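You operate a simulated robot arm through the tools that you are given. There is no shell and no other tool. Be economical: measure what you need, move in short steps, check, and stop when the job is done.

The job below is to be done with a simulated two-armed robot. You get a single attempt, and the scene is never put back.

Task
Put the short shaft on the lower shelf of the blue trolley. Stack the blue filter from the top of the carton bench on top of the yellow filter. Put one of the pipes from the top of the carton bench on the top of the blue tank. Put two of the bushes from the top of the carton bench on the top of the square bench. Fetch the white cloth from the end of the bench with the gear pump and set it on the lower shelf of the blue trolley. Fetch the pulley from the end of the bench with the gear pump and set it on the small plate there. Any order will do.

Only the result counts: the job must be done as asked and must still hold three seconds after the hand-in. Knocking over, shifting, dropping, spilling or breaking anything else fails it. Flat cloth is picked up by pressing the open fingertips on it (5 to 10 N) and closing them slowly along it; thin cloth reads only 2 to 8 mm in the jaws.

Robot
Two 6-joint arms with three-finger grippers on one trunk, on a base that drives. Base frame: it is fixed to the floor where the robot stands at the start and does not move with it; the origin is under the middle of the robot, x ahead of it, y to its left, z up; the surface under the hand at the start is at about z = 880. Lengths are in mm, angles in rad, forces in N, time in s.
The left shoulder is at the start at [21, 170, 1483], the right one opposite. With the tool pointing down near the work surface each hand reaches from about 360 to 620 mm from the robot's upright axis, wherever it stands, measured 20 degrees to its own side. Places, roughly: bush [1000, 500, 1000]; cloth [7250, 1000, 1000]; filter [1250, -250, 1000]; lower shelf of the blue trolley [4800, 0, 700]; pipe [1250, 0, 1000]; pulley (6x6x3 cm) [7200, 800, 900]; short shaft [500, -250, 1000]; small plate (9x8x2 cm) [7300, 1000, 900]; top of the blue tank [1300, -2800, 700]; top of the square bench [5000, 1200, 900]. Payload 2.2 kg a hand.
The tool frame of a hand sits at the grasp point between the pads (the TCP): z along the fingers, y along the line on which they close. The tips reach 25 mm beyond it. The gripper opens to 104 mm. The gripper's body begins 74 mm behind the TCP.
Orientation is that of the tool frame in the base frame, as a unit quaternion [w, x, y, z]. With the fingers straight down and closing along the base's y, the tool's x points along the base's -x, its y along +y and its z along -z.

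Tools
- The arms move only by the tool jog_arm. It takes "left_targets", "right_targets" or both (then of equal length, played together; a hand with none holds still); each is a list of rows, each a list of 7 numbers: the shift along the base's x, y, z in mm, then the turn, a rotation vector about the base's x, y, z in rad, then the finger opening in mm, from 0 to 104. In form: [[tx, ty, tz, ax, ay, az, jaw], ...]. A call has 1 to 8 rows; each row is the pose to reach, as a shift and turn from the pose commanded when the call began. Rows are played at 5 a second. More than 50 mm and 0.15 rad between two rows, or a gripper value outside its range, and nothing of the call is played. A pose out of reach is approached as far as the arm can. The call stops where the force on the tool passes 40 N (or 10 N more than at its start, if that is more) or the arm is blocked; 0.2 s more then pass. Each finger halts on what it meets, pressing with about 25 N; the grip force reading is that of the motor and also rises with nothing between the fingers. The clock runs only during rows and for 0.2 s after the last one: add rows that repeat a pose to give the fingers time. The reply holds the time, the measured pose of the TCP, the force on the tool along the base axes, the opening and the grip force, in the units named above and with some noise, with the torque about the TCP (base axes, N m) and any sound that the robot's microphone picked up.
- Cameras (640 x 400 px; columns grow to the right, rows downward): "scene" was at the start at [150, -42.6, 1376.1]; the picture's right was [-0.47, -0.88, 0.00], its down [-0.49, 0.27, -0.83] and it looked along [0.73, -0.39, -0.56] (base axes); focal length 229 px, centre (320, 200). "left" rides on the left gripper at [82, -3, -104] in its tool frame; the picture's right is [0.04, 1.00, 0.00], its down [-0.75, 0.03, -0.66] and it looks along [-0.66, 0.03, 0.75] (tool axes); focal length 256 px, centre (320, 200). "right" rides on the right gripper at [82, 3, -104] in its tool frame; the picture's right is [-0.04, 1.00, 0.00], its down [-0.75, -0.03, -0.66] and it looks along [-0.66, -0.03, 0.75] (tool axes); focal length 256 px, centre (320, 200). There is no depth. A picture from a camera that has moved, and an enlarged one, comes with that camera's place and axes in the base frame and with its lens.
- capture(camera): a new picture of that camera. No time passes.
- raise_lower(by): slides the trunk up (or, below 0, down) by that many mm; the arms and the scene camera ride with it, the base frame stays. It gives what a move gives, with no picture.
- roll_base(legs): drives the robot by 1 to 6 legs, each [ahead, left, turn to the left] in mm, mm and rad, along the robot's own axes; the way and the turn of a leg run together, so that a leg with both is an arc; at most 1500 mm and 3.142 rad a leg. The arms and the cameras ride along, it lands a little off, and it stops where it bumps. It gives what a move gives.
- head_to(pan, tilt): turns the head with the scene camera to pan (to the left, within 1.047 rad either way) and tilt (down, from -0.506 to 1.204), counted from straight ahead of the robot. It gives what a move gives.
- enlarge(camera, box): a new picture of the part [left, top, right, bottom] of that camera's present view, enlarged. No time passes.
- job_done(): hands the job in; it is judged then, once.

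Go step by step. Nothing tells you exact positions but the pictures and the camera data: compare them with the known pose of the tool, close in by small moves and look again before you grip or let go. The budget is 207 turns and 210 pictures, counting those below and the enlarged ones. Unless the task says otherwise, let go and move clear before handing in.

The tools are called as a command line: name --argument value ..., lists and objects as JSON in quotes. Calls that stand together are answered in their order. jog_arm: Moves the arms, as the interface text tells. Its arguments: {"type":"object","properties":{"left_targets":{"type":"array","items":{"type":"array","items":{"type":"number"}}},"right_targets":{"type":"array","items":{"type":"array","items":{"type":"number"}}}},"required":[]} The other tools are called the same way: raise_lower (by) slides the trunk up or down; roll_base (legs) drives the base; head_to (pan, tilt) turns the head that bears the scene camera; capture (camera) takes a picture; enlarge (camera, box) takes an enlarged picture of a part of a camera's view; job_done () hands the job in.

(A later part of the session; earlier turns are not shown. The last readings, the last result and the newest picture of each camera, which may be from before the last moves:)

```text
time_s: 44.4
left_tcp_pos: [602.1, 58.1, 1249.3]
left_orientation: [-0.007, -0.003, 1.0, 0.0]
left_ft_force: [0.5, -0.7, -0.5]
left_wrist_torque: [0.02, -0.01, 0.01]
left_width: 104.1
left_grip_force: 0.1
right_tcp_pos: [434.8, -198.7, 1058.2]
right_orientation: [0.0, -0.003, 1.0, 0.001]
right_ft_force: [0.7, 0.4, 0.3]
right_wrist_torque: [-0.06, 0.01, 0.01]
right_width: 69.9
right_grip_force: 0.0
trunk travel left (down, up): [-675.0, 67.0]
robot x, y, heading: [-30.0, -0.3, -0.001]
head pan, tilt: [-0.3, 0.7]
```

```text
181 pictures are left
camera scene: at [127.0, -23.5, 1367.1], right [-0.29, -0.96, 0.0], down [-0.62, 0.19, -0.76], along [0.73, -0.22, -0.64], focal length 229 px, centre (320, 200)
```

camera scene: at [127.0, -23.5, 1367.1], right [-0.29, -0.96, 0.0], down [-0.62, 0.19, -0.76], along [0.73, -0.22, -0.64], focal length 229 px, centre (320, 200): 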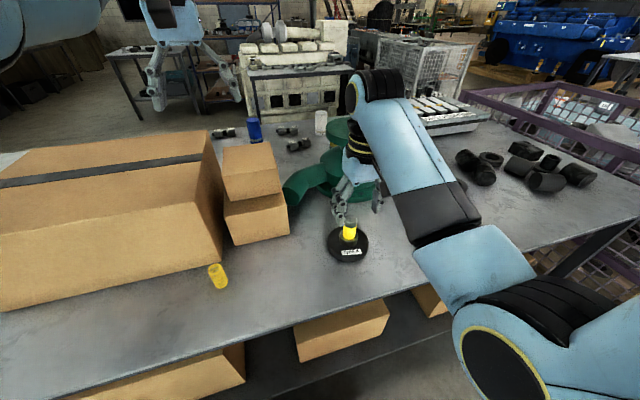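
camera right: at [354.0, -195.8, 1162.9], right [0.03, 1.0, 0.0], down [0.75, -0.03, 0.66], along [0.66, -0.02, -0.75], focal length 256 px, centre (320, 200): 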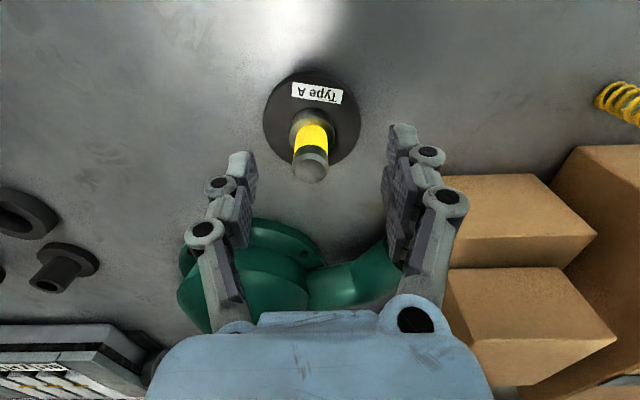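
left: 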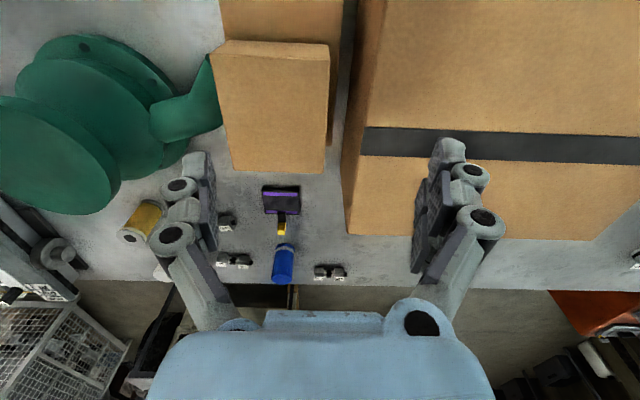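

The shaft centre is about [469,-205]. Descending straddling it.

jog_arm --right_targets '[[15, -3, 0, 0, 0, 0, 70], [34, -6, 0, 0, 0, 0, 70], [34, -6, -40, 0, 0, 0, 70], [34, -6, -70, 0, 0, 0, 70], [34, -6, -90, 0, 0, 0, 70]]'

capture --camera "right"

```text
time_s: 45.6
left_tcp_pos: [601.1, 58.6, 1249.2]
left_orientation: [-0.006, -0.003, 1.0, 0.0]
left_ft_force: [-0.3, 0.2, -0.5]
left_wrist_torque: [0.0, -0.02, 0.02]
left_width: 103.9
left_grip_force: 0.0
right_tcp_pos: [467.9, -202.9, 968.1]
right_orientation: [0.0, -0.003, 1.0, 0.001]
right_ft_force: [-0.2, 0.3, -0.4]
right_wrist_torque: [0.0, 0.01, -0.01]
right_width: 70.2
right_grip_force: 0.1
trunk travel left (down, up): [-675.0, 67.0]
robot x, y, heading: [-27.8, 0.2, 0.003]
head pan, tilt: [-0.3, 0.7]
```

```text
180 pictures are left
camera right: at [387.1, -200.4, 1072.3], right [0.03, 1.0, 0.0], down [0.75, -0.03, 0.66], along [0.66, -0.02, -0.75], focal length 256 px, centre (320, 200)
```

right: 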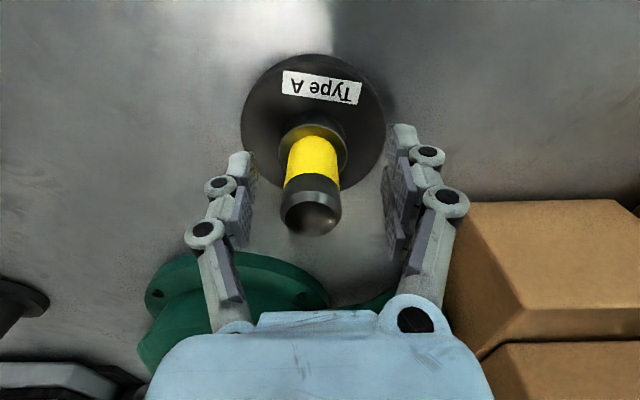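

jog_arm --right_targets '[[0, -4, 0, 0, 0, 0, 60], [0, -4, 0, 0, 0, 0, 40], [0, -4, 0, 0, 0, 0, 25], [0, -4, 0, 0, 0, 0, 20], [0, -4, 0, 0, 0, 0, 20]]'

jog_arm --right_targets '[[0, 0, 10, 0, 0, 0, 20], [0, 0, 25, 0, 0, 0, 20], [0, 0, 45, 0, 0, 0, 20]]'

capture --camera "right"

```text
time_s: 46.8
left_tcp_pos: [601.7, 55.8, 1249.9]
left_orientation: [-0.007, -0.003, 1.0, 0.002]
left_ft_force: [0.4, 0.3, 0.1]
left_wrist_torque: [0.0, 0.0, -0.04]
left_width: 104.0
left_grip_force: 0.1
right_tcp_pos: [468.8, -207.0, 968.2]
right_orientation: [0.0, -0.003, 1.0, 0.001]
right_ft_force: [2.6, -5.8, -0.7]
right_wrist_torque: [-0.09, 0.02, -0.04]
right_width: 42.7
right_grip_force: 25.0
trunk travel left (down, up): [-675.0, 67.0]
robot x, y, heading: [-24.3, 0.8, 0.006]
head pan, tilt: [-0.3, 0.7]
```

```text
time_s: 47.6
left_tcp_pos: [602.5, 58.3, 1249.8]
left_orientation: [-0.007, -0.003, 1.0, 0.0]
left_ft_force: [-0.4, 0.2, 0.4]
left_wrist_torque: [-0.01, 0.0, 0.0]
left_width: 104.0
left_grip_force: 0.1
right_tcp_pos: [469.7, -205.5, 1012.4]
right_orientation: [-0.002, -0.003, 1.0, 0.0]
right_ft_force: [0.4, 0.0, -12.6]
right_wrist_torque: [0.04, 0.13, 0.02]
right_width: 42.8
right_grip_force: 25.2
trunk travel left (down, up): [-675.0, 67.0]
robot x, y, heading: [-29.4, 3.2, 0.001]
head pan, tilt: [-0.3, 0.7]
```

```text
179 pictures are left
camera right: at [387.1, -202.9, 1118.3], right [0.03, 1.0, 0.0], down [0.76, -0.03, 0.65], along [0.65, -0.02, -0.76], focal length 256 px, centre (320, 200)
```

right: 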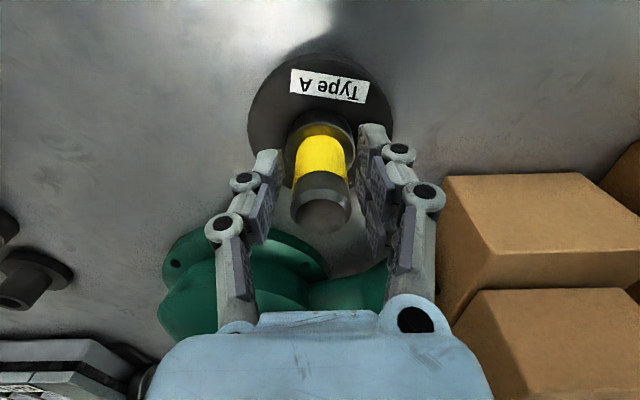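

The black base seems to come up along with the shaft; I'll check from the scene camera.

enlarge --camera "scene" --box '[280, 180, 440, 290]'

```text
3.64 times, centred on (360, 235) of scene
camera zoom: at [127.5, -23.5, 1367.0], right [-0.29, -0.96, 0.0], down [-0.62, 0.19, -0.76], along [0.73, -0.22, -0.65], focal length 833 px, centre (174, 73)
```

zoom: 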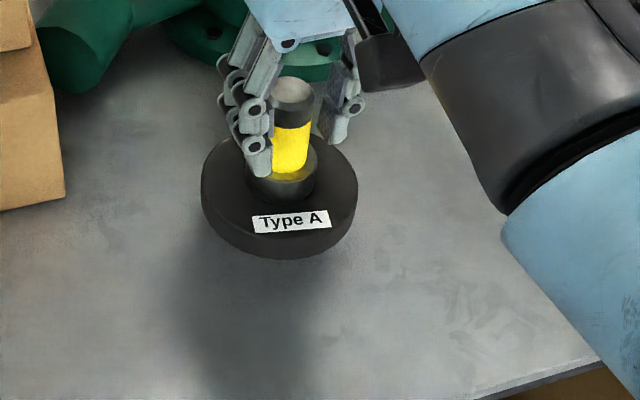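

The shaft and its base are one piece (about 1.2 kg), held well. I'll lift higher, back off, and look left for the way round the bench.

jog_arm --right_targets '[[0, 0, 20, 0, 0, 0, 20], [0, 0, 45, 0, 0, 0, 20]]'

roll_base --legs '[[-550, 0, 0], [0, 0, 0.8]]'

head_to --pan 0.3 --tilt 0.2

capture --camera "scene"

```text
time_s: 48.2
left_tcp_pos: [602.1, 58.5, 1250.7]
left_orientation: [-0.007, -0.002, 1.0, 0.0]
left_ft_force: [0.5, 0.6, 0.4]
left_wrist_torque: [-0.01, 0.0, 0.02]
left_width: 103.8
left_grip_force: 0.1
right_tcp_pos: [468.3, -205.8, 1056.5]
right_orientation: [0.0, -0.004, 1.0, 0.001]
right_ft_force: [-0.5, -0.1, -12.2]
right_wrist_torque: [-0.02, 0.15, 0.01]
right_width: 42.9
right_grip_force: 24.8
trunk travel left (down, up): [-675.0, 67.0]
robot x, y, heading: [-27.8, 0.2, 0.002]
head pan, tilt: [-0.3, 0.7]
```

```text
time_s: 53.5
left_tcp_pos: [-184.1, 496.6, 1249.0]
left_orientation: [-0.007, -0.396, 0.918, -0.003]
left_ft_force: [-0.3, 0.5, -0.7]
left_wrist_torque: [0.0, -0.01, 0.0]
left_width: 104.0
left_grip_force: 0.1
right_tcp_pos: [-85.4, 217.3, 1057.6]
right_orientation: [0.0, -0.398, 0.917, 0.0]
right_ft_force: [0.6, 0.2, -12.5]
right_wrist_torque: [-0.1, 0.1, 0.0]
right_width: 42.6
right_grip_force: 25.6
trunk travel left (down, up): [-675.0, 67.0]
robot x, y, heading: [-581.0, 1.2, 0.815]
head pan, tilt: [-0.3, 0.7]
```

```text
time_s: 54.5
left_tcp_pos: [-183.9, 497.3, 1248.8]
left_orientation: [-0.007, -0.396, 0.918, -0.003]
left_ft_force: [-0.6, -0.7, 0.6]
left_wrist_torque: [0.02, 0.01, 0.0]
left_width: 104.4
left_grip_force: 0.0
right_tcp_pos: [-85.7, 218.5, 1057.0]
right_orientation: [-0.001, -0.397, 0.918, 0.0]
right_ft_force: [0.9, 0.4, -11.9]
right_wrist_torque: [-0.12, 0.06, 0.02]
right_width: 42.6
right_grip_force: 25.3
trunk travel left (down, up): [-675.0, 67.0]
robot x, y, heading: [-575.9, 3.3, 0.813]
head pan, tilt: [0.3, 0.201]
```

```text
177 pictures are left
camera scene: at [-485.6, 137.9, 1412.3], right [0.9, -0.44, 0.0], down [-0.09, -0.18, -0.98], along [0.43, 0.88, -0.2], focal length 229 px, centre (320, 200)
```

scene: 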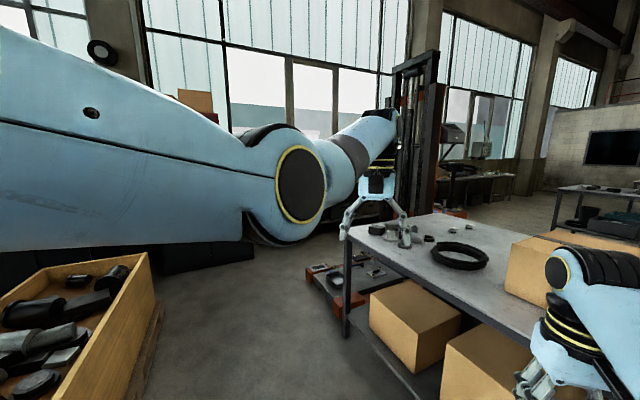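

A stacker truck stands beyond the bench's left end. I'll turn right to see that way.

roll_base --legs '[[0, 0, -1.9]]'

head_to --pan 0.0 --tilt 0.25

capture --camera "scene"

head_to --pan -0.8 --tilt 0.25

capture --camera "scene"

```text
time_s: 59.4
left_tcp_pos: [-233.4, -527.9, 1249.2]
left_orientation: [-0.006, 0.513, 0.858, 0.005]
left_ft_force: [-1.1, -0.5, -0.1]
left_wrist_torque: [0.03, 0.04, -0.01]
left_width: 104.1
left_grip_force: 0.1
right_tcp_pos: [-530.2, -533.4, 1056.7]
right_orientation: [0.0, 0.514, 0.858, 0.002]
right_ft_force: [-0.4, -0.3, -12.2]
right_wrist_torque: [0.08, 0.05, 0.02]
right_width: 42.6
right_grip_force: 25.3
trunk travel left (down, up): [-675.0, 67.0]
robot x, y, heading: [-575.3, 4.9, -1.079]
head pan, tilt: [0.3, 0.201]
```

```text
time_s: 60.2
left_tcp_pos: [-234.1, -527.8, 1249.0]
left_orientation: [-0.006, 0.514, 0.858, 0.003]
left_ft_force: [1.0, 0.5, -0.4]
left_wrist_torque: [-0.02, -0.01, 0.01]
left_width: 104.2
left_grip_force: 0.0
right_tcp_pos: [-529.5, -533.9, 1057.0]
right_orientation: [-0.001, 0.514, 0.858, 0.001]
right_ft_force: [1.4, -0.5, -13.5]
right_wrist_torque: [0.13, 0.06, 0.0]
right_width: 42.3
right_grip_force: 24.7
trunk travel left (down, up): [-675.0, 67.0]
robot x, y, heading: [-577.3, 4.8, -1.081]
head pan, tilt: [0.0, 0.25]
```

```text
176 pictures are left
camera scene: at [-498.6, -143.5, 1407.8], right [-0.88, -0.47, 0.0], down [-0.12, 0.22, -0.97], along [0.46, -0.85, -0.25], focal length 229 px, centre (320, 200)
```

scene: 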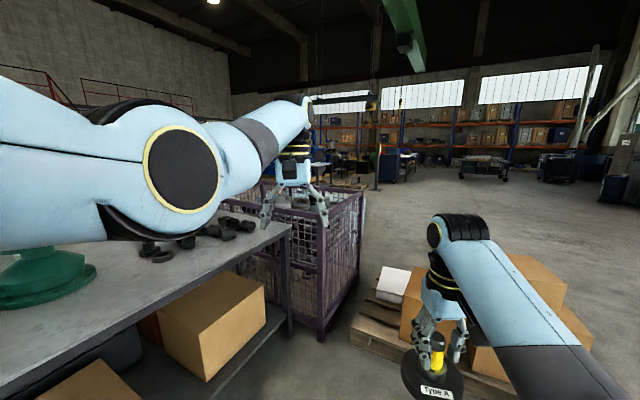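

```text
time_s: 61.4
left_tcp_pos: [-233.4, -527.3, 1249.7]
left_orientation: [-0.007, 0.514, 0.857, 0.004]
left_ft_force: [0.9, -0.3, -1.4]
left_wrist_torque: [0.0, -0.02, 0.0]
left_width: 104.0
left_grip_force: 0.1
right_tcp_pos: [-529.7, -533.1, 1056.0]
right_orientation: [0.0, 0.513, 0.858, 0.001]
right_ft_force: [-0.3, -0.7, -11.7]
right_wrist_torque: [0.11, 0.06, -0.05]
right_width: 42.5
right_grip_force: 25.4
trunk travel left (down, up): [-675.0, 67.0]
robot x, y, heading: [-577.6, 3.0, -1.083]
head pan, tilt: [-0.799, 0.25]
```

```text
175 pictures are left
camera scene: at [-571.0, -150.3, 1407.8], right [-0.95, 0.3, 0.0], down [0.07, 0.24, -0.97], along [-0.29, -0.92, -0.25], focal length 229 px, centre (320, 200)
```

scene: 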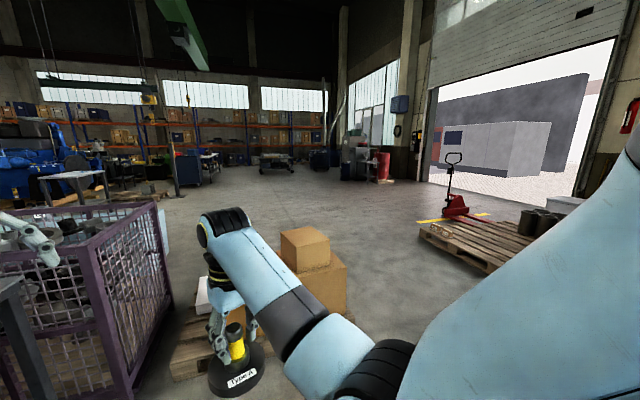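

Open floor lies to the right, around a pallet with cartons. I'll check further right/behind before driving round it.

roll_base --legs '[[0, 0, -1.2]]'

head_to --pan 0.0 --tilt 0.4

capture --camera "scene"

head_to --pan 0.7 --tilt 0.4

capture --camera "scene"

```text
time_s: 64.6
left_tcp_pos: [-920.2, -528.2, 1249.1]
left_orientation: [-0.003, 0.897, 0.442, 0.007]
left_ft_force: [-0.4, -1.1, 0.1]
left_wrist_torque: [0.0, 0.01, -0.04]
left_width: 104.1
left_grip_force: 0.0
right_tcp_pos: [-1045.4, -261.5, 1056.4]
right_orientation: [0.001, 0.897, 0.442, 0.0]
right_ft_force: [-0.3, -0.7, -11.7]
right_wrist_torque: [0.13, -0.12, 0.01]
right_width: 42.4
right_grip_force: 25.0
trunk travel left (down, up): [-675.0, 67.0]
robot x, y, heading: [-579.6, 6.8, -2.228]
head pan, tilt: [-0.799, 0.25]
```

```text
time_s: 65.8
left_tcp_pos: [-919.8, -529.3, 1249.2]
left_orientation: [-0.004, 0.897, 0.442, 0.007]
left_ft_force: [0.9, -0.8, -0.2]
left_wrist_torque: [-0.02, 0.01, 0.0]
left_width: 103.9
left_grip_force: 0.1
right_tcp_pos: [-1047.1, -261.0, 1056.9]
right_orientation: [0.0, 0.897, 0.442, 0.001]
right_ft_force: [-0.8, 0.4, -12.4]
right_wrist_torque: [0.14, -0.06, -0.01]
right_width: 42.5
right_grip_force: 24.7
trunk travel left (down, up): [-675.0, 67.0]
robot x, y, heading: [-578.9, 1.6, -2.228]
head pan, tilt: [0.0, 0.4]
```

```text
174 pictures are left
camera scene: at [-676.9, -127.7, 1393.8], right [-0.79, 0.61, 0.0], down [0.24, 0.31, -0.92], along [-0.56, -0.73, -0.39], focal length 229 px, centre (320, 200)
```

scene: 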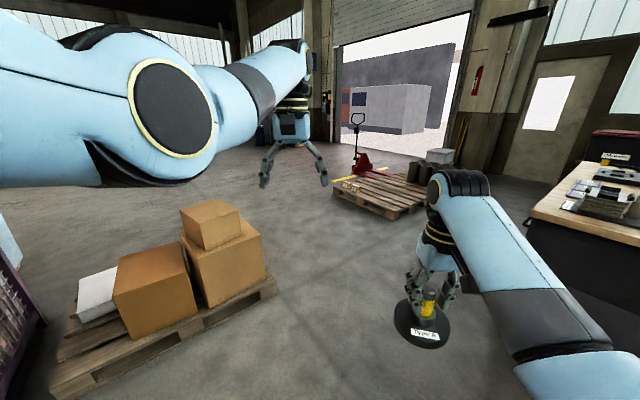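

```text
time_s: 66.8
left_tcp_pos: [-919.1, -528.7, 1248.9]
left_orientation: [-0.003, 0.898, 0.441, 0.008]
left_ft_force: [-1.4, -0.2, -0.1]
left_wrist_torque: [0.0, 0.03, 0.01]
left_width: 103.9
left_grip_force: 0.2
right_tcp_pos: [-1047.0, -260.7, 1056.3]
right_orientation: [0.0, 0.897, 0.442, 0.001]
right_ft_force: [-0.3, 0.1, -12.6]
right_wrist_torque: [0.13, -0.09, 0.02]
right_width: 42.1
right_grip_force: 24.9
trunk travel left (down, up): [-675.0, 67.0]
robot x, y, heading: [-577.9, 4.3, -2.23]
head pan, tilt: [0.7, 0.4]
```

```text
173 pictures are left
camera scene: at [-616.3, -146.9, 1393.9], right [-1.0, -0.04, 0.0], down [-0.02, 0.39, -0.92], along [0.04, -0.92, -0.39], focal length 229 px, centre (320, 200)
```

scene: 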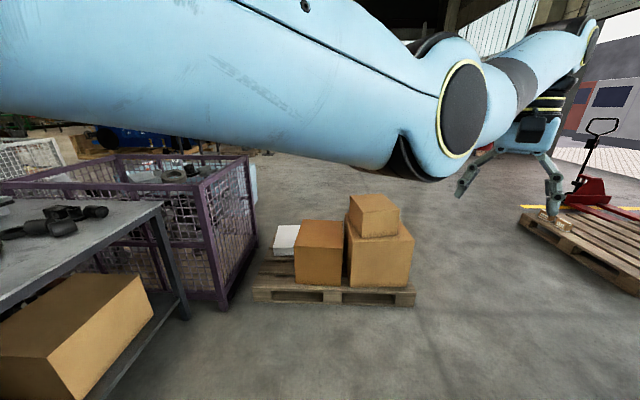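

I'll drive around the pallet's outer side: to about [-1900,-300], then along -y.

roll_base --legs '[[1049, -860, 0], [0, 0, 0.66], [1300, 0, 0], [1250, 0, 0]]'

head_to --pan 0.9 --tilt 0.2

capture --camera "scene"

```text
time_s: 87.5
left_tcp_pos: [-1748.3, -3497.3, 1249.1]
left_orientation: [-0.006, 0.698, 0.716, 0.005]
left_ft_force: [0.1, -1.2, -0.1]
left_wrist_torque: [0.01, 0.01, 0.01]
left_width: 104.2
left_grip_force: 0.0
right_tcp_pos: [-2014.8, -3369.7, 1056.4]
right_orientation: [0.0, 0.698, 0.716, 0.001]
right_ft_force: [0.3, 0.2, -12.4]
right_wrist_torque: [0.12, 0.0, 0.0]
right_width: 42.1
right_grip_force: 24.4
trunk travel left (down, up): [-675.0, 67.0]
robot x, y, heading: [-1815.7, -2868.9, -1.545]
head pan, tilt: [0.7, 0.4]
```

```text
time_s: 88.2
left_tcp_pos: [-1748.7, -3497.8, 1248.5]
left_orientation: [-0.006, 0.698, 0.716, 0.006]
left_ft_force: [0.8, -0.7, -0.1]
left_wrist_torque: [0.0, -0.01, -0.04]
left_width: 103.7
left_grip_force: 0.1
right_tcp_pos: [-2014.6, -3369.1, 1055.2]
right_orientation: [0.0, 0.698, 0.716, 0.001]
right_ft_force: [0.0, 0.1, -11.3]
right_wrist_torque: [0.15, 0.0, 0.0]
right_width: 42.2
right_grip_force: 24.6
trunk travel left (down, up): [-675.0, 67.0]
robot x, y, heading: [-1816.7, -2870.6, -1.546]
head pan, tilt: [0.901, 0.201]
```

```text
172 pictures are left
camera scene: at [-1739.6, -2997.7, 1412.4], right [-0.6, -0.8, 0.0], down [-0.16, 0.12, -0.98], along [0.78, -0.59, -0.2], focal length 229 px, centre (320, 200)
```

scene: 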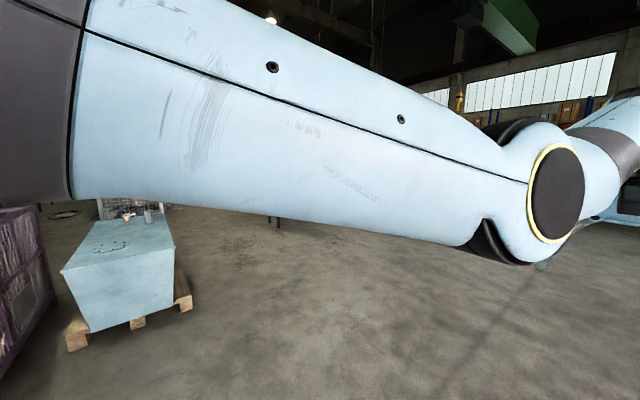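

The blue tank is the light-blue box on a pallet around [900,-2800]. I'll turn to +x and view the way ahead.

roll_base --legs '[[700, 0, 0], [0, 0, 1.546]]'

head_to --pan 0.0 --tilt 0.2

capture --camera "scene"

```text
time_s: 96.0
left_tcp_pos: [-1171.0, -3502.7, 1249.5]
left_orientation: [-0.008, -0.015, 1.0, -0.001]
left_ft_force: [-0.5, -1.0, 0.9]
left_wrist_torque: [0.03, 0.0, 0.0]
left_width: 103.8
left_grip_force: 0.0
right_tcp_pos: [-1298.1, -3772.2, 1055.9]
right_orientation: [-0.001, -0.016, 1.0, 0.001]
right_ft_force: [0.0, -1.1, -12.1]
right_wrist_torque: [-0.04, 0.12, 0.0]
right_width: 41.9
right_grip_force: 25.1
trunk travel left (down, up): [-675.0, 67.0]
robot x, y, heading: [-1797.0, -3574.4, 0.032]
head pan, tilt: [0.901, 0.201]
```

```text
time_s: 97.2
left_tcp_pos: [-1173.2, -3503.2, 1248.2]
left_orientation: [-0.008, -0.016, 1.0, 0.0]
left_ft_force: [0.2, 0.7, 0.3]
left_wrist_torque: [0.03, 0.01, -0.04]
left_width: 104.1
left_grip_force: 0.0
right_tcp_pos: [-1298.8, -3772.0, 1056.1]
right_orientation: [-0.001, -0.016, 1.0, 0.0]
right_ft_force: [0.4, 0.4, -12.5]
right_wrist_torque: [0.01, 0.13, -0.02]
right_width: 42.0
right_grip_force: 25.5
trunk travel left (down, up): [-675.0, 67.0]
robot x, y, heading: [-1802.4, -3577.4, 0.032]
head pan, tilt: [0.0, 0.201]
```

```text
171 pictures are left
camera scene: at [-1633.3, -3572.1, 1412.3], right [0.03, -1.0, 0.0], down [-0.2, -0.01, -0.98], along [0.98, 0.03, -0.2], focal length 229 px, centre (320, 200)
```

scene: 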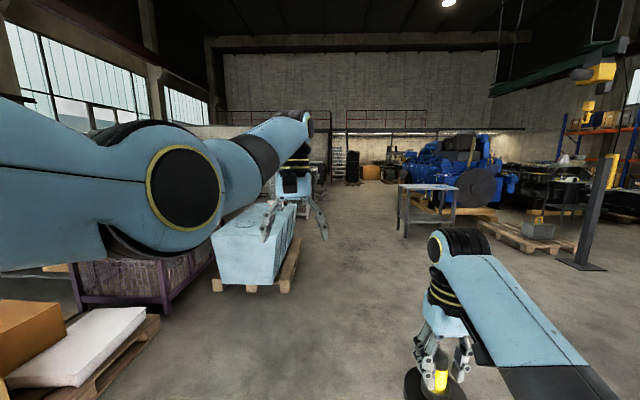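

roll_base --legs '[[1330, -118, 0], [1330, -118, 0], [1330, -118, 0], [0, 0, 0.75]]'

capture --camera "scene"

```text
time_s: 118.5
left_tcp_pos: [2649.6, -3301.2, 1248.2]
left_orientation: [-0.007, -0.386, 0.922, -0.003]
left_ft_force: [-0.8, 0.0, -0.2]
left_wrist_torque: [0.02, 0.0, 0.03]
left_width: 103.9
left_grip_force: 0.0
right_tcp_pos: [2743.4, -3582.9, 1055.1]
right_orientation: [-0.002, -0.388, 0.922, 0.0]
right_ft_force: [-0.3, -0.2, -11.8]
right_wrist_torque: [-0.1, 0.1, -0.01]
right_width: 42.2
right_grip_force: 25.1
trunk travel left (down, up): [-675.0, 67.0]
robot x, y, heading: [2245.8, -3785.2, 0.794]
head pan, tilt: [0.0, 0.201]
```

```text
170 pictures are left
camera scene: at [2362.9, -3670.8, 1412.3], right [0.71, -0.7, 0.0], down [-0.14, -0.14, -0.98], along [0.69, 0.7, -0.2], focal length 229 px, centre (320, 200)
```

scene: 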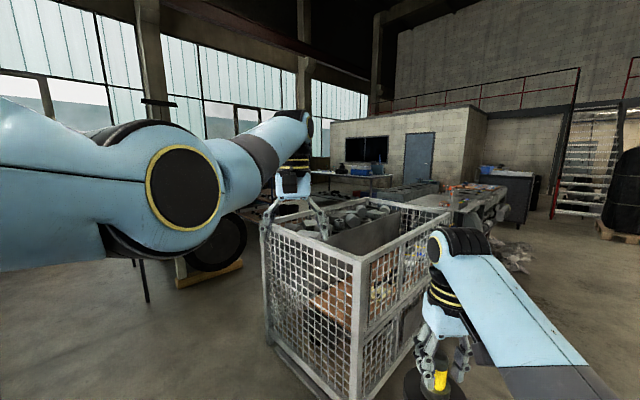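

A mesh cage is ahead; I'll pass left of it toward [2450,-2100] and look again.

roll_base --legs '[[672, 517, 0], [672, 517, 0]]'

head_to --pan -0.35 --tilt 0.25

capture --camera "scene"

head_to --pan 0.25 --tilt 0.25

capture --camera "scene"

```text
time_s: 127.2
left_tcp_pos: [2863.4, -1610.7, 1249.0]
left_orientation: [-0.007, -0.386, 0.923, -0.003]
left_ft_force: [0.1, -0.2, -0.1]
left_wrist_torque: [-0.02, 0.0, 0.0]
left_width: 103.9
left_grip_force: 0.2
right_tcp_pos: [2955.4, -1892.0, 1055.9]
right_orientation: [-0.002, -0.386, 0.922, 0.0]
right_ft_force: [0.1, -0.4, -11.9]
right_wrist_torque: [-0.08, 0.1, -0.02]
right_width: 41.9
right_grip_force: 25.1
trunk travel left (down, up): [-675.0, 67.0]
robot x, y, heading: [2460.1, -2096.7, 0.79]
head pan, tilt: [0.0, 0.201]
```

```text
time_s: 128.0
left_tcp_pos: [2862.7, -1610.1, 1249.5]
left_orientation: [-0.007, -0.386, 0.922, -0.003]
left_ft_force: [-0.2, 0.2, -0.2]
left_wrist_torque: [-0.03, 0.0, -0.01]
left_width: 104.1
left_grip_force: 0.0
right_tcp_pos: [2956.1, -1892.1, 1054.8]
right_orientation: [-0.002, -0.386, 0.922, 0.001]
right_ft_force: [-0.3, 0.4, -11.7]
right_wrist_torque: [-0.1, 0.11, 0.01]
right_width: 41.7
right_grip_force: 24.7
trunk travel left (down, up): [-675.0, 67.0]
robot x, y, heading: [2459.4, -2094.5, 0.787]
head pan, tilt: [-0.351, 0.25]
```

```text
169 pictures are left
camera scene: at [2595.2, -2005.8, 1407.8], right [0.43, -0.9, 0.0], down [-0.22, -0.11, -0.97], along [0.88, 0.41, -0.25], focal length 229 px, centre (320, 200)
```

scene: 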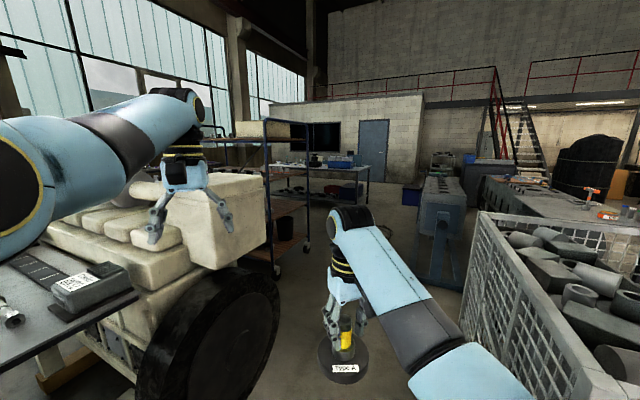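

```text
time_s: 129.0
left_tcp_pos: [2862.5, -1610.9, 1249.6]
left_orientation: [-0.006, -0.386, 0.922, -0.003]
left_ft_force: [0.1, -0.8, 0.7]
left_wrist_torque: [-0.02, 0.03, 0.0]
left_width: 104.0
left_grip_force: 0.0
right_tcp_pos: [2955.2, -1893.3, 1055.8]
right_orientation: [-0.002, -0.385, 0.923, 0.0]
right_ft_force: [0.8, 0.2, -11.9]
right_wrist_torque: [-0.11, 0.14, 0.05]
right_width: 41.9
right_grip_force: 24.9
trunk travel left (down, up): [-675.0, 67.0]
robot x, y, heading: [2459.6, -2094.7, 0.795]
head pan, tilt: [0.25, 0.25]
```

```text
168 pictures are left
camera scene: at [2558.0, -1965.1, 1407.8], right [0.86, -0.51, 0.0], down [-0.13, -0.21, -0.97], along [0.49, 0.84, -0.25], focal length 229 px, centre (320, 200)
```

scene: 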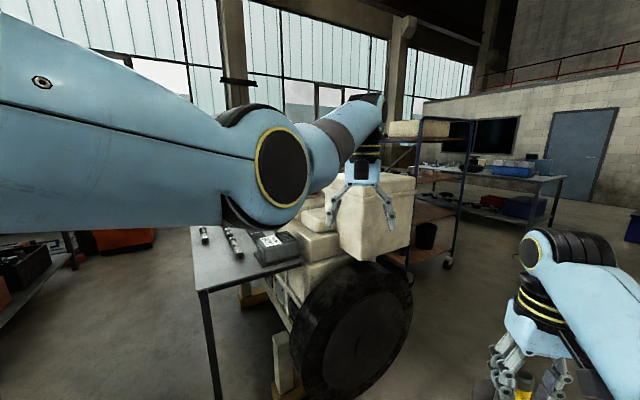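

The blue trolley (open frame with wooden shelves) is beyond the engine at about x 4400–5150, y>-600. I'll drive through the gap between engine and cage and then face it.

roll_base --legs '[[0, 0, -0.79], [840, 445, 0], [1400, 0, 0], [0, 0, 1.2]]'

head_to --pan 0.1 --tilt 0.4

capture --camera "scene"

```text
time_s: 145.7
left_tcp_pos: [4896.4, -957.7, 1248.0]
left_orientation: [-0.006, -0.565, 0.825, -0.004]
left_ft_force: [-0.3, 0.0, 0.2]
left_wrist_torque: [0.03, 0.0, -0.04]
left_width: 104.1
left_grip_force: 0.0
right_tcp_pos: [5093.0, -1178.6, 1055.0]
right_orientation: [-0.002, -0.565, 0.825, -0.001]
right_ft_force: [0.6, -0.1, -12.7]
right_wrist_torque: [-0.18, 0.04, 0.01]
right_width: 42.2
right_grip_force: 24.8
trunk travel left (down, up): [-675.0, 67.0]
robot x, y, heading: [4716.2, -1565.3, 1.2]
head pan, tilt: [0.25, 0.25]
```

```text
time_s: 146.3
left_tcp_pos: [4896.3, -957.7, 1249.1]
left_orientation: [-0.006, -0.566, 0.825, -0.004]
left_ft_force: [-0.5, -0.9, 0.1]
left_wrist_torque: [0.0, 0.01, 0.0]
left_width: 104.0
left_grip_force: 0.0
right_tcp_pos: [5094.1, -1179.2, 1055.2]
right_orientation: [-0.001, -0.565, 0.825, 0.0]
right_ft_force: [-0.4, 0.8, -12.4]
right_wrist_torque: [-0.11, 0.05, 0.0]
right_width: 42.0
right_grip_force: 25.7
trunk travel left (down, up): [-675.0, 67.0]
robot x, y, heading: [4720.1, -1562.8, 1.204]
head pan, tilt: [0.099, 0.4]
```

```text
167 pictures are left
camera scene: at [4770.5, -1407.7, 1393.9], right [0.96, -0.27, 0.0], down [-0.1, -0.38, -0.92], along [0.25, 0.89, -0.39], focal length 229 px, centre (320, 200)
```

scene: 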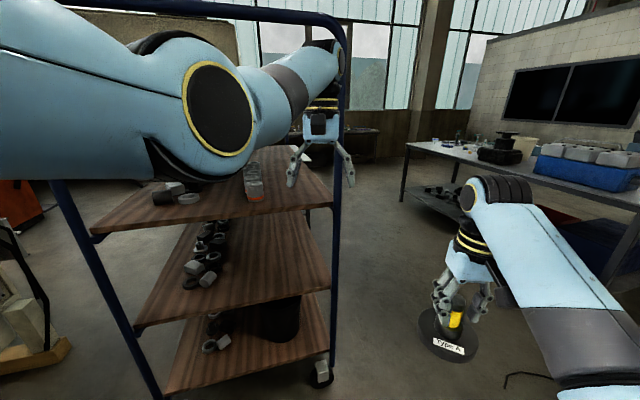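

The trolley has three shelves. I'll turn left a little so that the arm no longer hides it, to measure the shelf heights and openings.

roll_base --legs '[[-150, -250, 0.55]]'

head_to --pan -0.25 --tilt 0.4

capture --camera "scene"

```text
time_s: 148.1
left_tcp_pos: [4806.6, -1079.1, 1252.5]
left_orientation: [-0.003, -0.682, 0.732, -0.005]
left_ft_force: [-1.8, 0.5, 0.4]
left_wrist_torque: [0.1, -0.07, 0.01]
left_width: 104.2
left_grip_force: 0.0
right_tcp_pos: [5060.3, -1234.3, 1058.6]
right_orientation: [-0.002, -0.682, 0.731, -0.002]
right_ft_force: [-1.8, -1.4, -11.0]
right_wrist_torque: [-0.11, -0.04, 0.02]
right_width: 42.5
right_grip_force: 24.9
trunk travel left (down, up): [-675.0, 67.0]
robot x, y, heading: [4817.3, -1707.0, 1.496]
head pan, tilt: [0.099, 0.4]
stopped in leg 1: the robot was blocked; the commanded pose is now the measured one
```

```text
time_s: 149.0
left_tcp_pos: [4811.8, -1074.1, 1248.7]
left_orientation: [-0.005, -0.681, 0.733, -0.004]
left_ft_force: [0.2, 0.0, -0.2]
left_wrist_torque: [-0.02, 0.0, 0.01]
left_width: 103.9
left_grip_force: 0.1
right_tcp_pos: [5065.6, -1229.5, 1053.8]
right_orientation: [-0.002, -0.681, 0.732, -0.001]
right_ft_force: [0.5, 1.0, -11.4]
right_wrist_torque: [-0.19, 0.02, 0.0]
right_width: 42.3
right_grip_force: 25.3
trunk travel left (down, up): [-675.0, 67.0]
robot x, y, heading: [4819.5, -1705.0, 1.502]
head pan, tilt: [-0.25, 0.4]
```

```text
166 pictures are left
camera scene: at [4854.9, -1545.5, 1393.6], right [0.95, -0.31, 0.0], down [-0.12, -0.37, -0.92], along [0.29, 0.87, -0.39], focal length 229 px, centre (320, 200)
```

scene: 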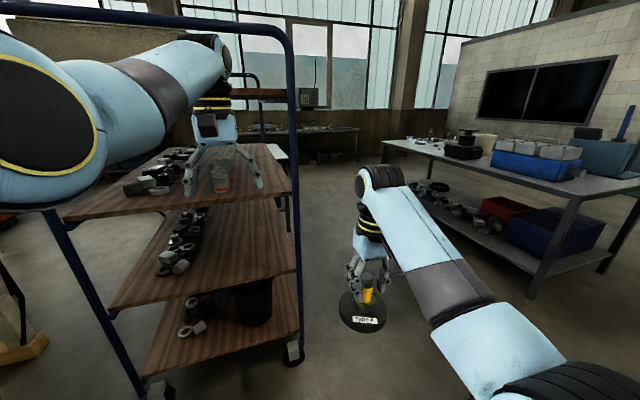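

The trolley's shelves are at about z 1066, 678 and 283; the middle one (≈678) fits the stated "lower shelf" height of 700. A tilted grasp is needed there, so I'll carry the shaft to the gear-pump bench first, do that work and regrasp it. Driving on to look.

roll_base --legs '[[764, -878, 0], [1200, 0, 0]]'

head_to --pan -0.5 --tilt 0.35

capture --camera "scene"

head_to --pan 0.2 --tilt 0.35

capture --camera "scene"

```text
time_s: 160.7
left_tcp_pos: [5819.0, 839.1, 1250.1]
left_orientation: [-0.005, -0.686, 0.728, -0.005]
left_ft_force: [-0.3, 0.5, 0.2]
left_wrist_torque: [-0.03, 0.01, -0.01]
left_width: 103.9
left_grip_force: 0.2
right_tcp_pos: [6075.0, 687.7, 1054.2]
right_orientation: [-0.003, -0.686, 0.728, -0.001]
right_ft_force: [-0.2, 0.7, -11.4]
right_wrist_torque: [-0.17, -0.01, 0.02]
right_width: 42.1
right_grip_force: 24.2
trunk travel left (down, up): [-675.0, 67.0]
robot x, y, heading: [5836.0, 204.5, 1.512]
head pan, tilt: [-0.25, 0.4]
```

```text
time_s: 161.4
left_tcp_pos: [5820.5, 839.6, 1249.1]
left_orientation: [-0.005, -0.686, 0.728, -0.005]
left_ft_force: [0.0, 0.1, 0.3]
left_wrist_torque: [-0.03, 0.0, -0.03]
left_width: 103.8
left_grip_force: 0.1
right_tcp_pos: [6074.2, 686.5, 1054.8]
right_orientation: [-0.002, -0.686, 0.728, 0.0]
right_ft_force: [0.4, 0.6, -12.2]
right_wrist_torque: [-0.14, -0.01, 0.0]
right_width: 42.2
right_grip_force: 25.0
trunk travel left (down, up): [-675.0, 67.0]
robot x, y, heading: [5834.3, 207.6, 1.512]
head pan, tilt: [-0.499, 0.351]
```

```text
165 pictures are left
camera scene: at [5890.0, 359.0, 1398.3], right [0.85, -0.53, 0.0], down [-0.18, -0.29, -0.94], along [0.5, 0.8, -0.34], focal length 229 px, centre (320, 200)
```

scene: 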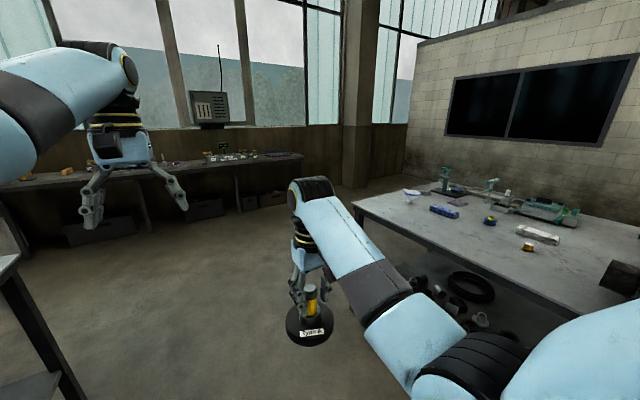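

```text
time_s: 162.5
left_tcp_pos: [5819.4, 839.2, 1249.7]
left_orientation: [-0.006, -0.686, 0.728, -0.005]
left_ft_force: [0.0, -0.5, -0.3]
left_wrist_torque: [-0.01, -0.01, -0.01]
left_width: 104.0
left_grip_force: 0.1
right_tcp_pos: [6074.2, 687.2, 1054.4]
right_orientation: [-0.001, -0.686, 0.728, -0.001]
right_ft_force: [-0.3, 0.3, -11.3]
right_wrist_torque: [-0.16, 0.03, -0.01]
right_width: 42.4
right_grip_force: 25.1
trunk travel left (down, up): [-675.0, 67.0]
robot x, y, heading: [5838.3, 208.8, 1.518]
head pan, tilt: [0.201, 0.351]
```

```text
164 pictures are left
camera scene: at [5827.7, 372.3, 1398.4], right [0.99, 0.14, 0.0], down [0.05, -0.34, -0.94], along [-0.13, 0.93, -0.34], focal length 229 px, centre (320, 200)
```

scene: 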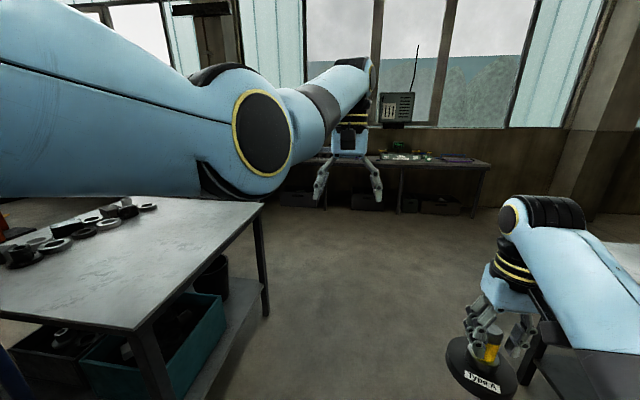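

The square bench is at left (≈[5000,1200]); the other bench has several items on its end. Zooming there.

head_to --pan -0.9 --tilt 0.35

capture --camera "scene"

enlarge --camera "scene" --box '[220, 120, 460, 270]'

```text
time_s: 163.8
left_tcp_pos: [5819.2, 839.0, 1249.4]
left_orientation: [-0.006, -0.686, 0.728, -0.005]
left_ft_force: [-0.1, 0.2, 0.3]
left_wrist_torque: [0.0, -0.03, -0.04]
left_width: 104.0
left_grip_force: 0.1
right_tcp_pos: [6074.6, 687.1, 1054.8]
right_orientation: [-0.003, -0.686, 0.728, -0.001]
right_ft_force: [0.9, -1.4, -12.6]
right_wrist_torque: [-0.14, 0.0, -0.01]
right_width: 42.4
right_grip_force: 25.3
trunk travel left (down, up): [-675.0, 67.0]
robot x, y, heading: [5833.6, 210.0, 1.508]
head pan, tilt: [-0.901, 0.351]
```

```text
163 pictures are left
camera scene: at [5917.0, 333.6, 1398.4], right [0.57, -0.82, 0.0], down [-0.28, -0.2, -0.94], along [0.77, 0.54, -0.34], focal length 229 px, centre (320, 200)
```

scene: 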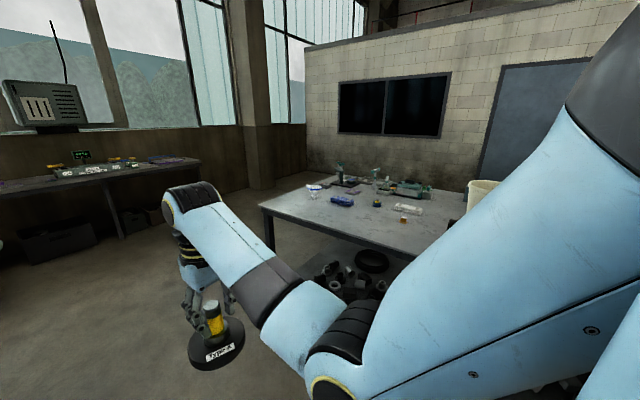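

```text
2.67 times, centred on (340, 195) of scene
camera zoom: at [5917.0, 333.6, 1398.4], right [0.57, -0.82, 0.0], down [-0.28, -0.2, -0.94], along [0.77, 0.54, -0.34], focal length 611 px, centre (267, 213)
```

zoom: 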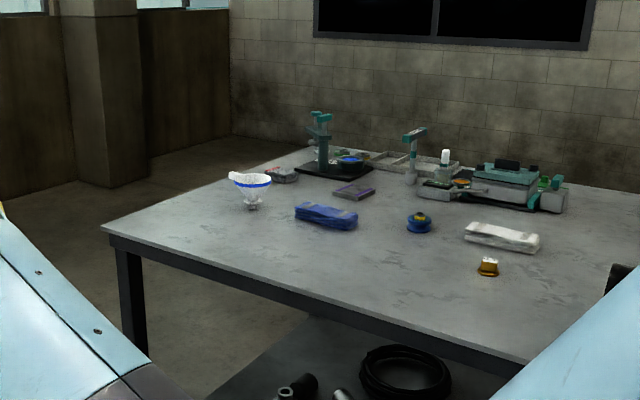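

Positions: pulley [7195,803], plate [7305,1033], white cloth [7210,624], near edge x≈6780. I'll check how far my own base protrudes by looking down.

head_to --pan 0.0 --tilt 1.2

capture --camera "scene"

```text
time_s: 165.0
left_tcp_pos: [5818.7, 839.0, 1249.3]
left_orientation: [-0.005, -0.686, 0.727, -0.005]
left_ft_force: [-0.4, 0.1, -0.5]
left_wrist_torque: [-0.03, 0.04, 0.0]
left_width: 104.0
left_grip_force: 0.1
right_tcp_pos: [6075.2, 687.2, 1057.0]
right_orientation: [-0.003, -0.687, 0.727, -0.002]
right_ft_force: [0.2, -0.1, -12.7]
right_wrist_torque: [-0.17, 0.01, 0.04]
right_width: 42.6
right_grip_force: 24.9
trunk travel left (down, up): [-675.0, 67.0]
robot x, y, heading: [5836.6, 209.0, 1.507]
head pan, tilt: [0.0, 1.201]
```

```text
161 pictures are left
camera scene: at [5844.1, 335.9, 1331.1], right [1.0, -0.06, 0.0], down [-0.06, -0.93, -0.36], along [0.02, 0.36, -0.93], focal length 229 px, centre (320, 200)
```

scene: 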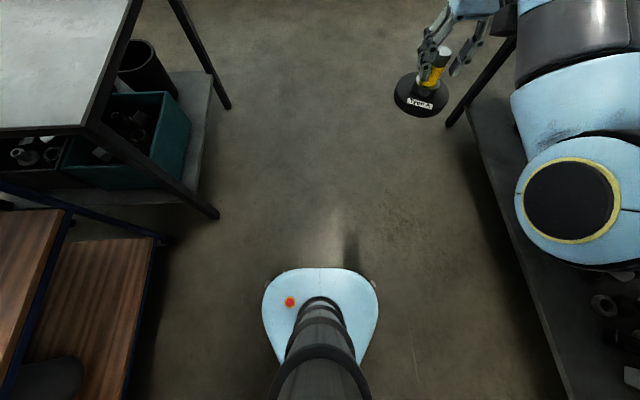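

The base is small (about 210 ahead of its axis), so I can stand close. I'll face the bench's near side at about [6400,640] and look.

roll_base --legs '[[0, 0, -1.507], [464, 431, 0]]'

head_to --pan 0.0 --tilt 0.75

capture --camera "scene"

```text
time_s: 172.3
left_tcp_pos: [6930.4, 705.5, 1249.4]
left_orientation: [-0.007, -0.007, 1.0, 0.0]
left_ft_force: [-0.3, -0.2, 0.1]
left_wrist_torque: [-0.04, -0.02, 0.0]
left_width: 104.1
left_grip_force: 0.1
right_tcp_pos: [6797.0, 440.9, 1055.6]
right_orientation: [-0.002, -0.008, 1.0, 0.001]
right_ft_force: [0.4, -0.3, -11.9]
right_wrist_torque: [0.02, 0.16, -0.02]
right_width: 42.5
right_grip_force: 25.3
trunk travel left (down, up): [-675.0, 67.0]
robot x, y, heading: [6302.7, 645.0, 0.014]
head pan, tilt: [0.0, 1.201]
```

```text
time_s: 173.2
left_tcp_pos: [6928.6, 706.0, 1249.5]
left_orientation: [-0.007, -0.007, 1.0, 0.0]
left_ft_force: [-0.3, -0.6, -0.4]
left_wrist_torque: [0.03, 0.01, 0.0]
left_width: 103.9
left_grip_force: 0.1
right_tcp_pos: [6796.0, 440.1, 1054.5]
right_orientation: [-0.002, -0.008, 1.0, 0.001]
right_ft_force: [1.1, -0.1, -11.9]
right_wrist_torque: [0.0, 0.17, 0.03]
right_width: 42.4
right_grip_force: 25.1
trunk travel left (down, up): [-675.0, 67.0]
robot x, y, heading: [6300.9, 644.6, 0.016]
head pan, tilt: [0.0, 0.75]
```

```text
160 pictures are left
camera scene: at [6458.1, 645.9, 1362.7], right [0.02, -1.0, 0.0], down [-0.68, -0.01, -0.73], along [0.73, 0.01, -0.68], focal length 229 px, centre (320, 200)
```

scene: 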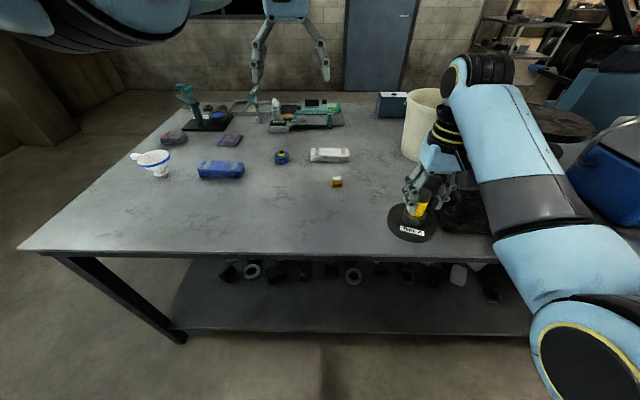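

Drive in 215 mm to the bench, then look down to check clearance.

roll_base --legs '[[205, 0, -0.015]]'

head_to --pan 0.0 --tilt 1.2

capture --camera "scene"

capture --camera "right"

```text
time_s: 174.8
left_tcp_pos: [7132.9, 700.2, 1248.4]
left_orientation: [-0.007, 0.0, 1.0, 0.0]
left_ft_force: [-0.8, 0.1, -0.6]
left_wrist_torque: [-0.02, 0.02, 0.01]
left_width: 103.7
left_grip_force: 0.1
right_tcp_pos: [6997.2, 436.4, 1054.1]
right_orientation: [-0.003, -0.001, 1.0, -0.001]
right_ft_force: [-0.3, 1.8, -11.7]
right_wrist_torque: [0.06, 0.19, 0.03]
right_width: 42.7
right_grip_force: 25.2
trunk travel left (down, up): [-675.0, 67.0]
robot x, y, heading: [6508.1, 648.3, 0.003]
head pan, tilt: [0.0, 0.75]
```

```text
time_s: 175.7
left_tcp_pos: [7133.0, 700.8, 1250.1]
left_orientation: [-0.006, -0.001, 1.0, 0.0]
left_ft_force: [0.8, -0.3, -0.5]
left_wrist_torque: [0.01, -0.01, -0.01]
left_width: 104.0
left_grip_force: 0.0
right_tcp_pos: [6997.0, 435.8, 1055.1]
right_orientation: [-0.003, -0.001, 1.0, 0.0]
right_ft_force: [-0.1, 1.6, -11.8]
right_wrist_torque: [0.05, 0.2, 0.01]
right_width: 42.4
right_grip_force: 25.4
trunk travel left (down, up): [-675.0, 67.0]
robot x, y, heading: [6507.1, 647.2, 0.0]
head pan, tilt: [0.0, 1.201]
```

```text
159 pictures are left
camera scene: at [6633.2, 645.9, 1331.1], right [0.0, -1.0, 0.0], down [-0.93, 0.0, -0.36], along [0.36, 0.0, -0.93], focal length 229 px, centre (320, 200)
```

scene: 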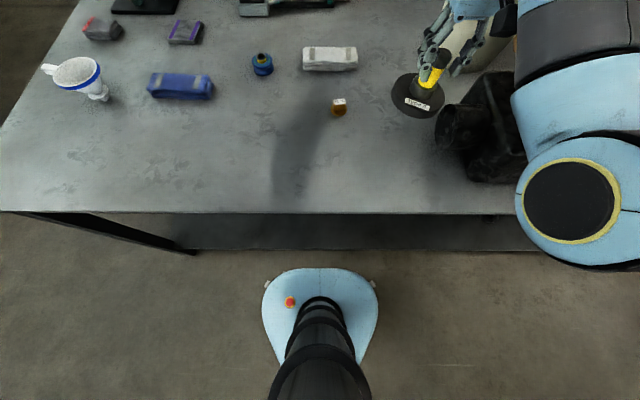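

```text
158 pictures are left
camera right: at [6914.6, 439.1, 1160.3], right [0.04, 1.0, 0.0], down [0.76, -0.03, 0.65], along [0.65, -0.02, -0.76], focal length 256 px, centre (320, 200)
```

right: 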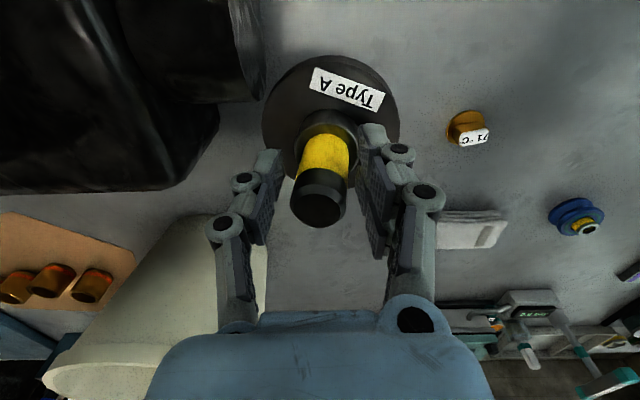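

The held flange is close to the black motor, so I'll move it away from there to a clear spot at about [6905,545] and set it down.

jog_arm --right_targets '[[0, 30, 0, 0, 0, 0, 20], [-20, 55, 0, 0, 0, 0, 20], [-50, 80, 0, 0, 0, 0, 20], [-75, 100, 0, 0, 0, 0, 20], [-92, 109, -20, 0, 0, 0, 20], [-92, 109, -50, 0, 0, 0, 20], [-92, 109, -75, 0, 0, 0, 20]]'

capture --camera "scene"

```text
time_s: 176.6
left_tcp_pos: [7131.9, 702.5, 1250.8]
left_orientation: [-0.007, -0.001, 1.0, -0.001]
left_ft_force: [-0.4, 1.1, 1.0]
left_wrist_torque: [-0.01, 0.04, 0.02]
left_width: 104.1
left_grip_force: 0.1
right_tcp_pos: [6978.9, 430.6, 1083.1]
right_orientation: [0.042, 0.019, 0.995, -0.083]
right_ft_force: [2.9, 11.2, -8.5]
right_wrist_torque: [-0.35, 0.31, 0.11]
right_width: 37.9
right_grip_force: 24.7
right hand out of reach, approached as far as the arm can: row 4
trunk travel left (down, up): [-675.0, 67.0]
robot x, y, heading: [6506.9, 648.1, 0.01]
head pan, tilt: [0.0, 1.201]
stopped in row 4 (right hand): the force on the tool passed its limit at 79 N (the readings are from after the stop); the commanded pose is now the measured one
```

```text
157 pictures are left
camera scene: at [6633.5, 647.9, 1331.0], right [0.01, -1.0, 0.0], down [-0.93, -0.01, -0.36], along [0.36, 0.0, -0.93], focal length 229 px, centre (320, 200)
```

scene: 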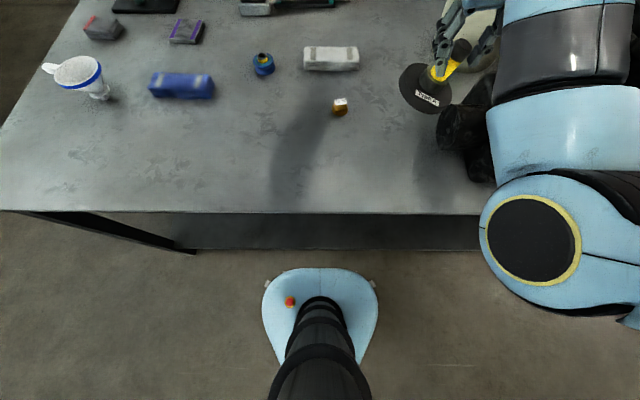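

Something was hit and the shaft tilted in the grip. I'll look closely before moving.

enlarge --camera "scene" --box '[360, 0, 560, 180]'

capture --camera "right"

capture --camera "left"

```text
2.22 times, centred on (460, 90) of scene
camera zoom: at [6633.5, 647.9, 1331.0], right [0.01, -1.0, 0.0], down [-0.93, -0.01, -0.36], along [0.36, 0.0, -0.93], focal length 509 px, centre (9, 444)
```

zoom: 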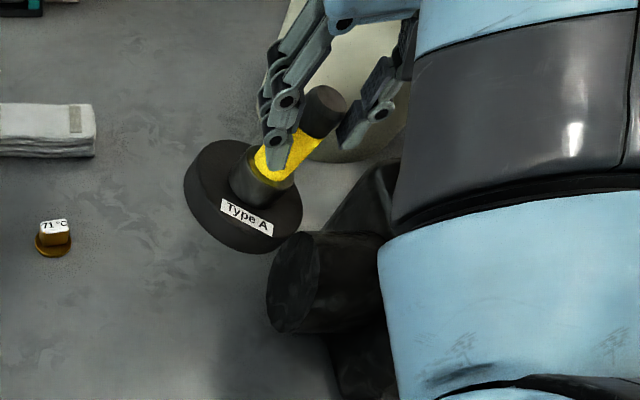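

```text
155 pictures are left
camera right: at [6889.4, 452.7, 1179.0], right [0.08, 0.98, -0.16], down [0.7, 0.06, 0.72], along [0.71, -0.17, -0.68], focal length 256 px, centre (320, 200)
```

right: 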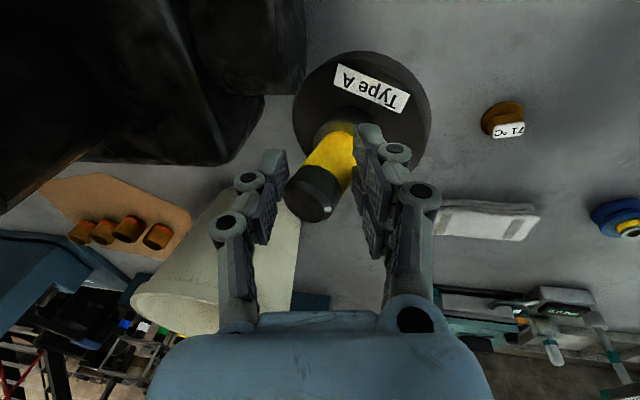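

```text
154 pictures are left
camera left: at [7050.3, 698.3, 1354.4], right [-0.04, 1.0, 0.0], down [0.76, 0.03, 0.65], along [0.65, 0.03, -0.76], focal length 256 px, centre (320, 200)
```

left: 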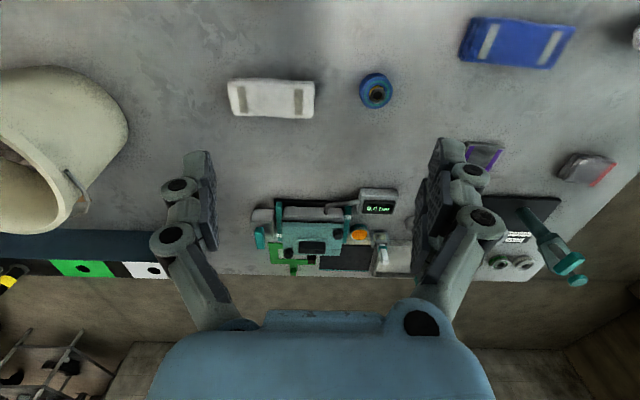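

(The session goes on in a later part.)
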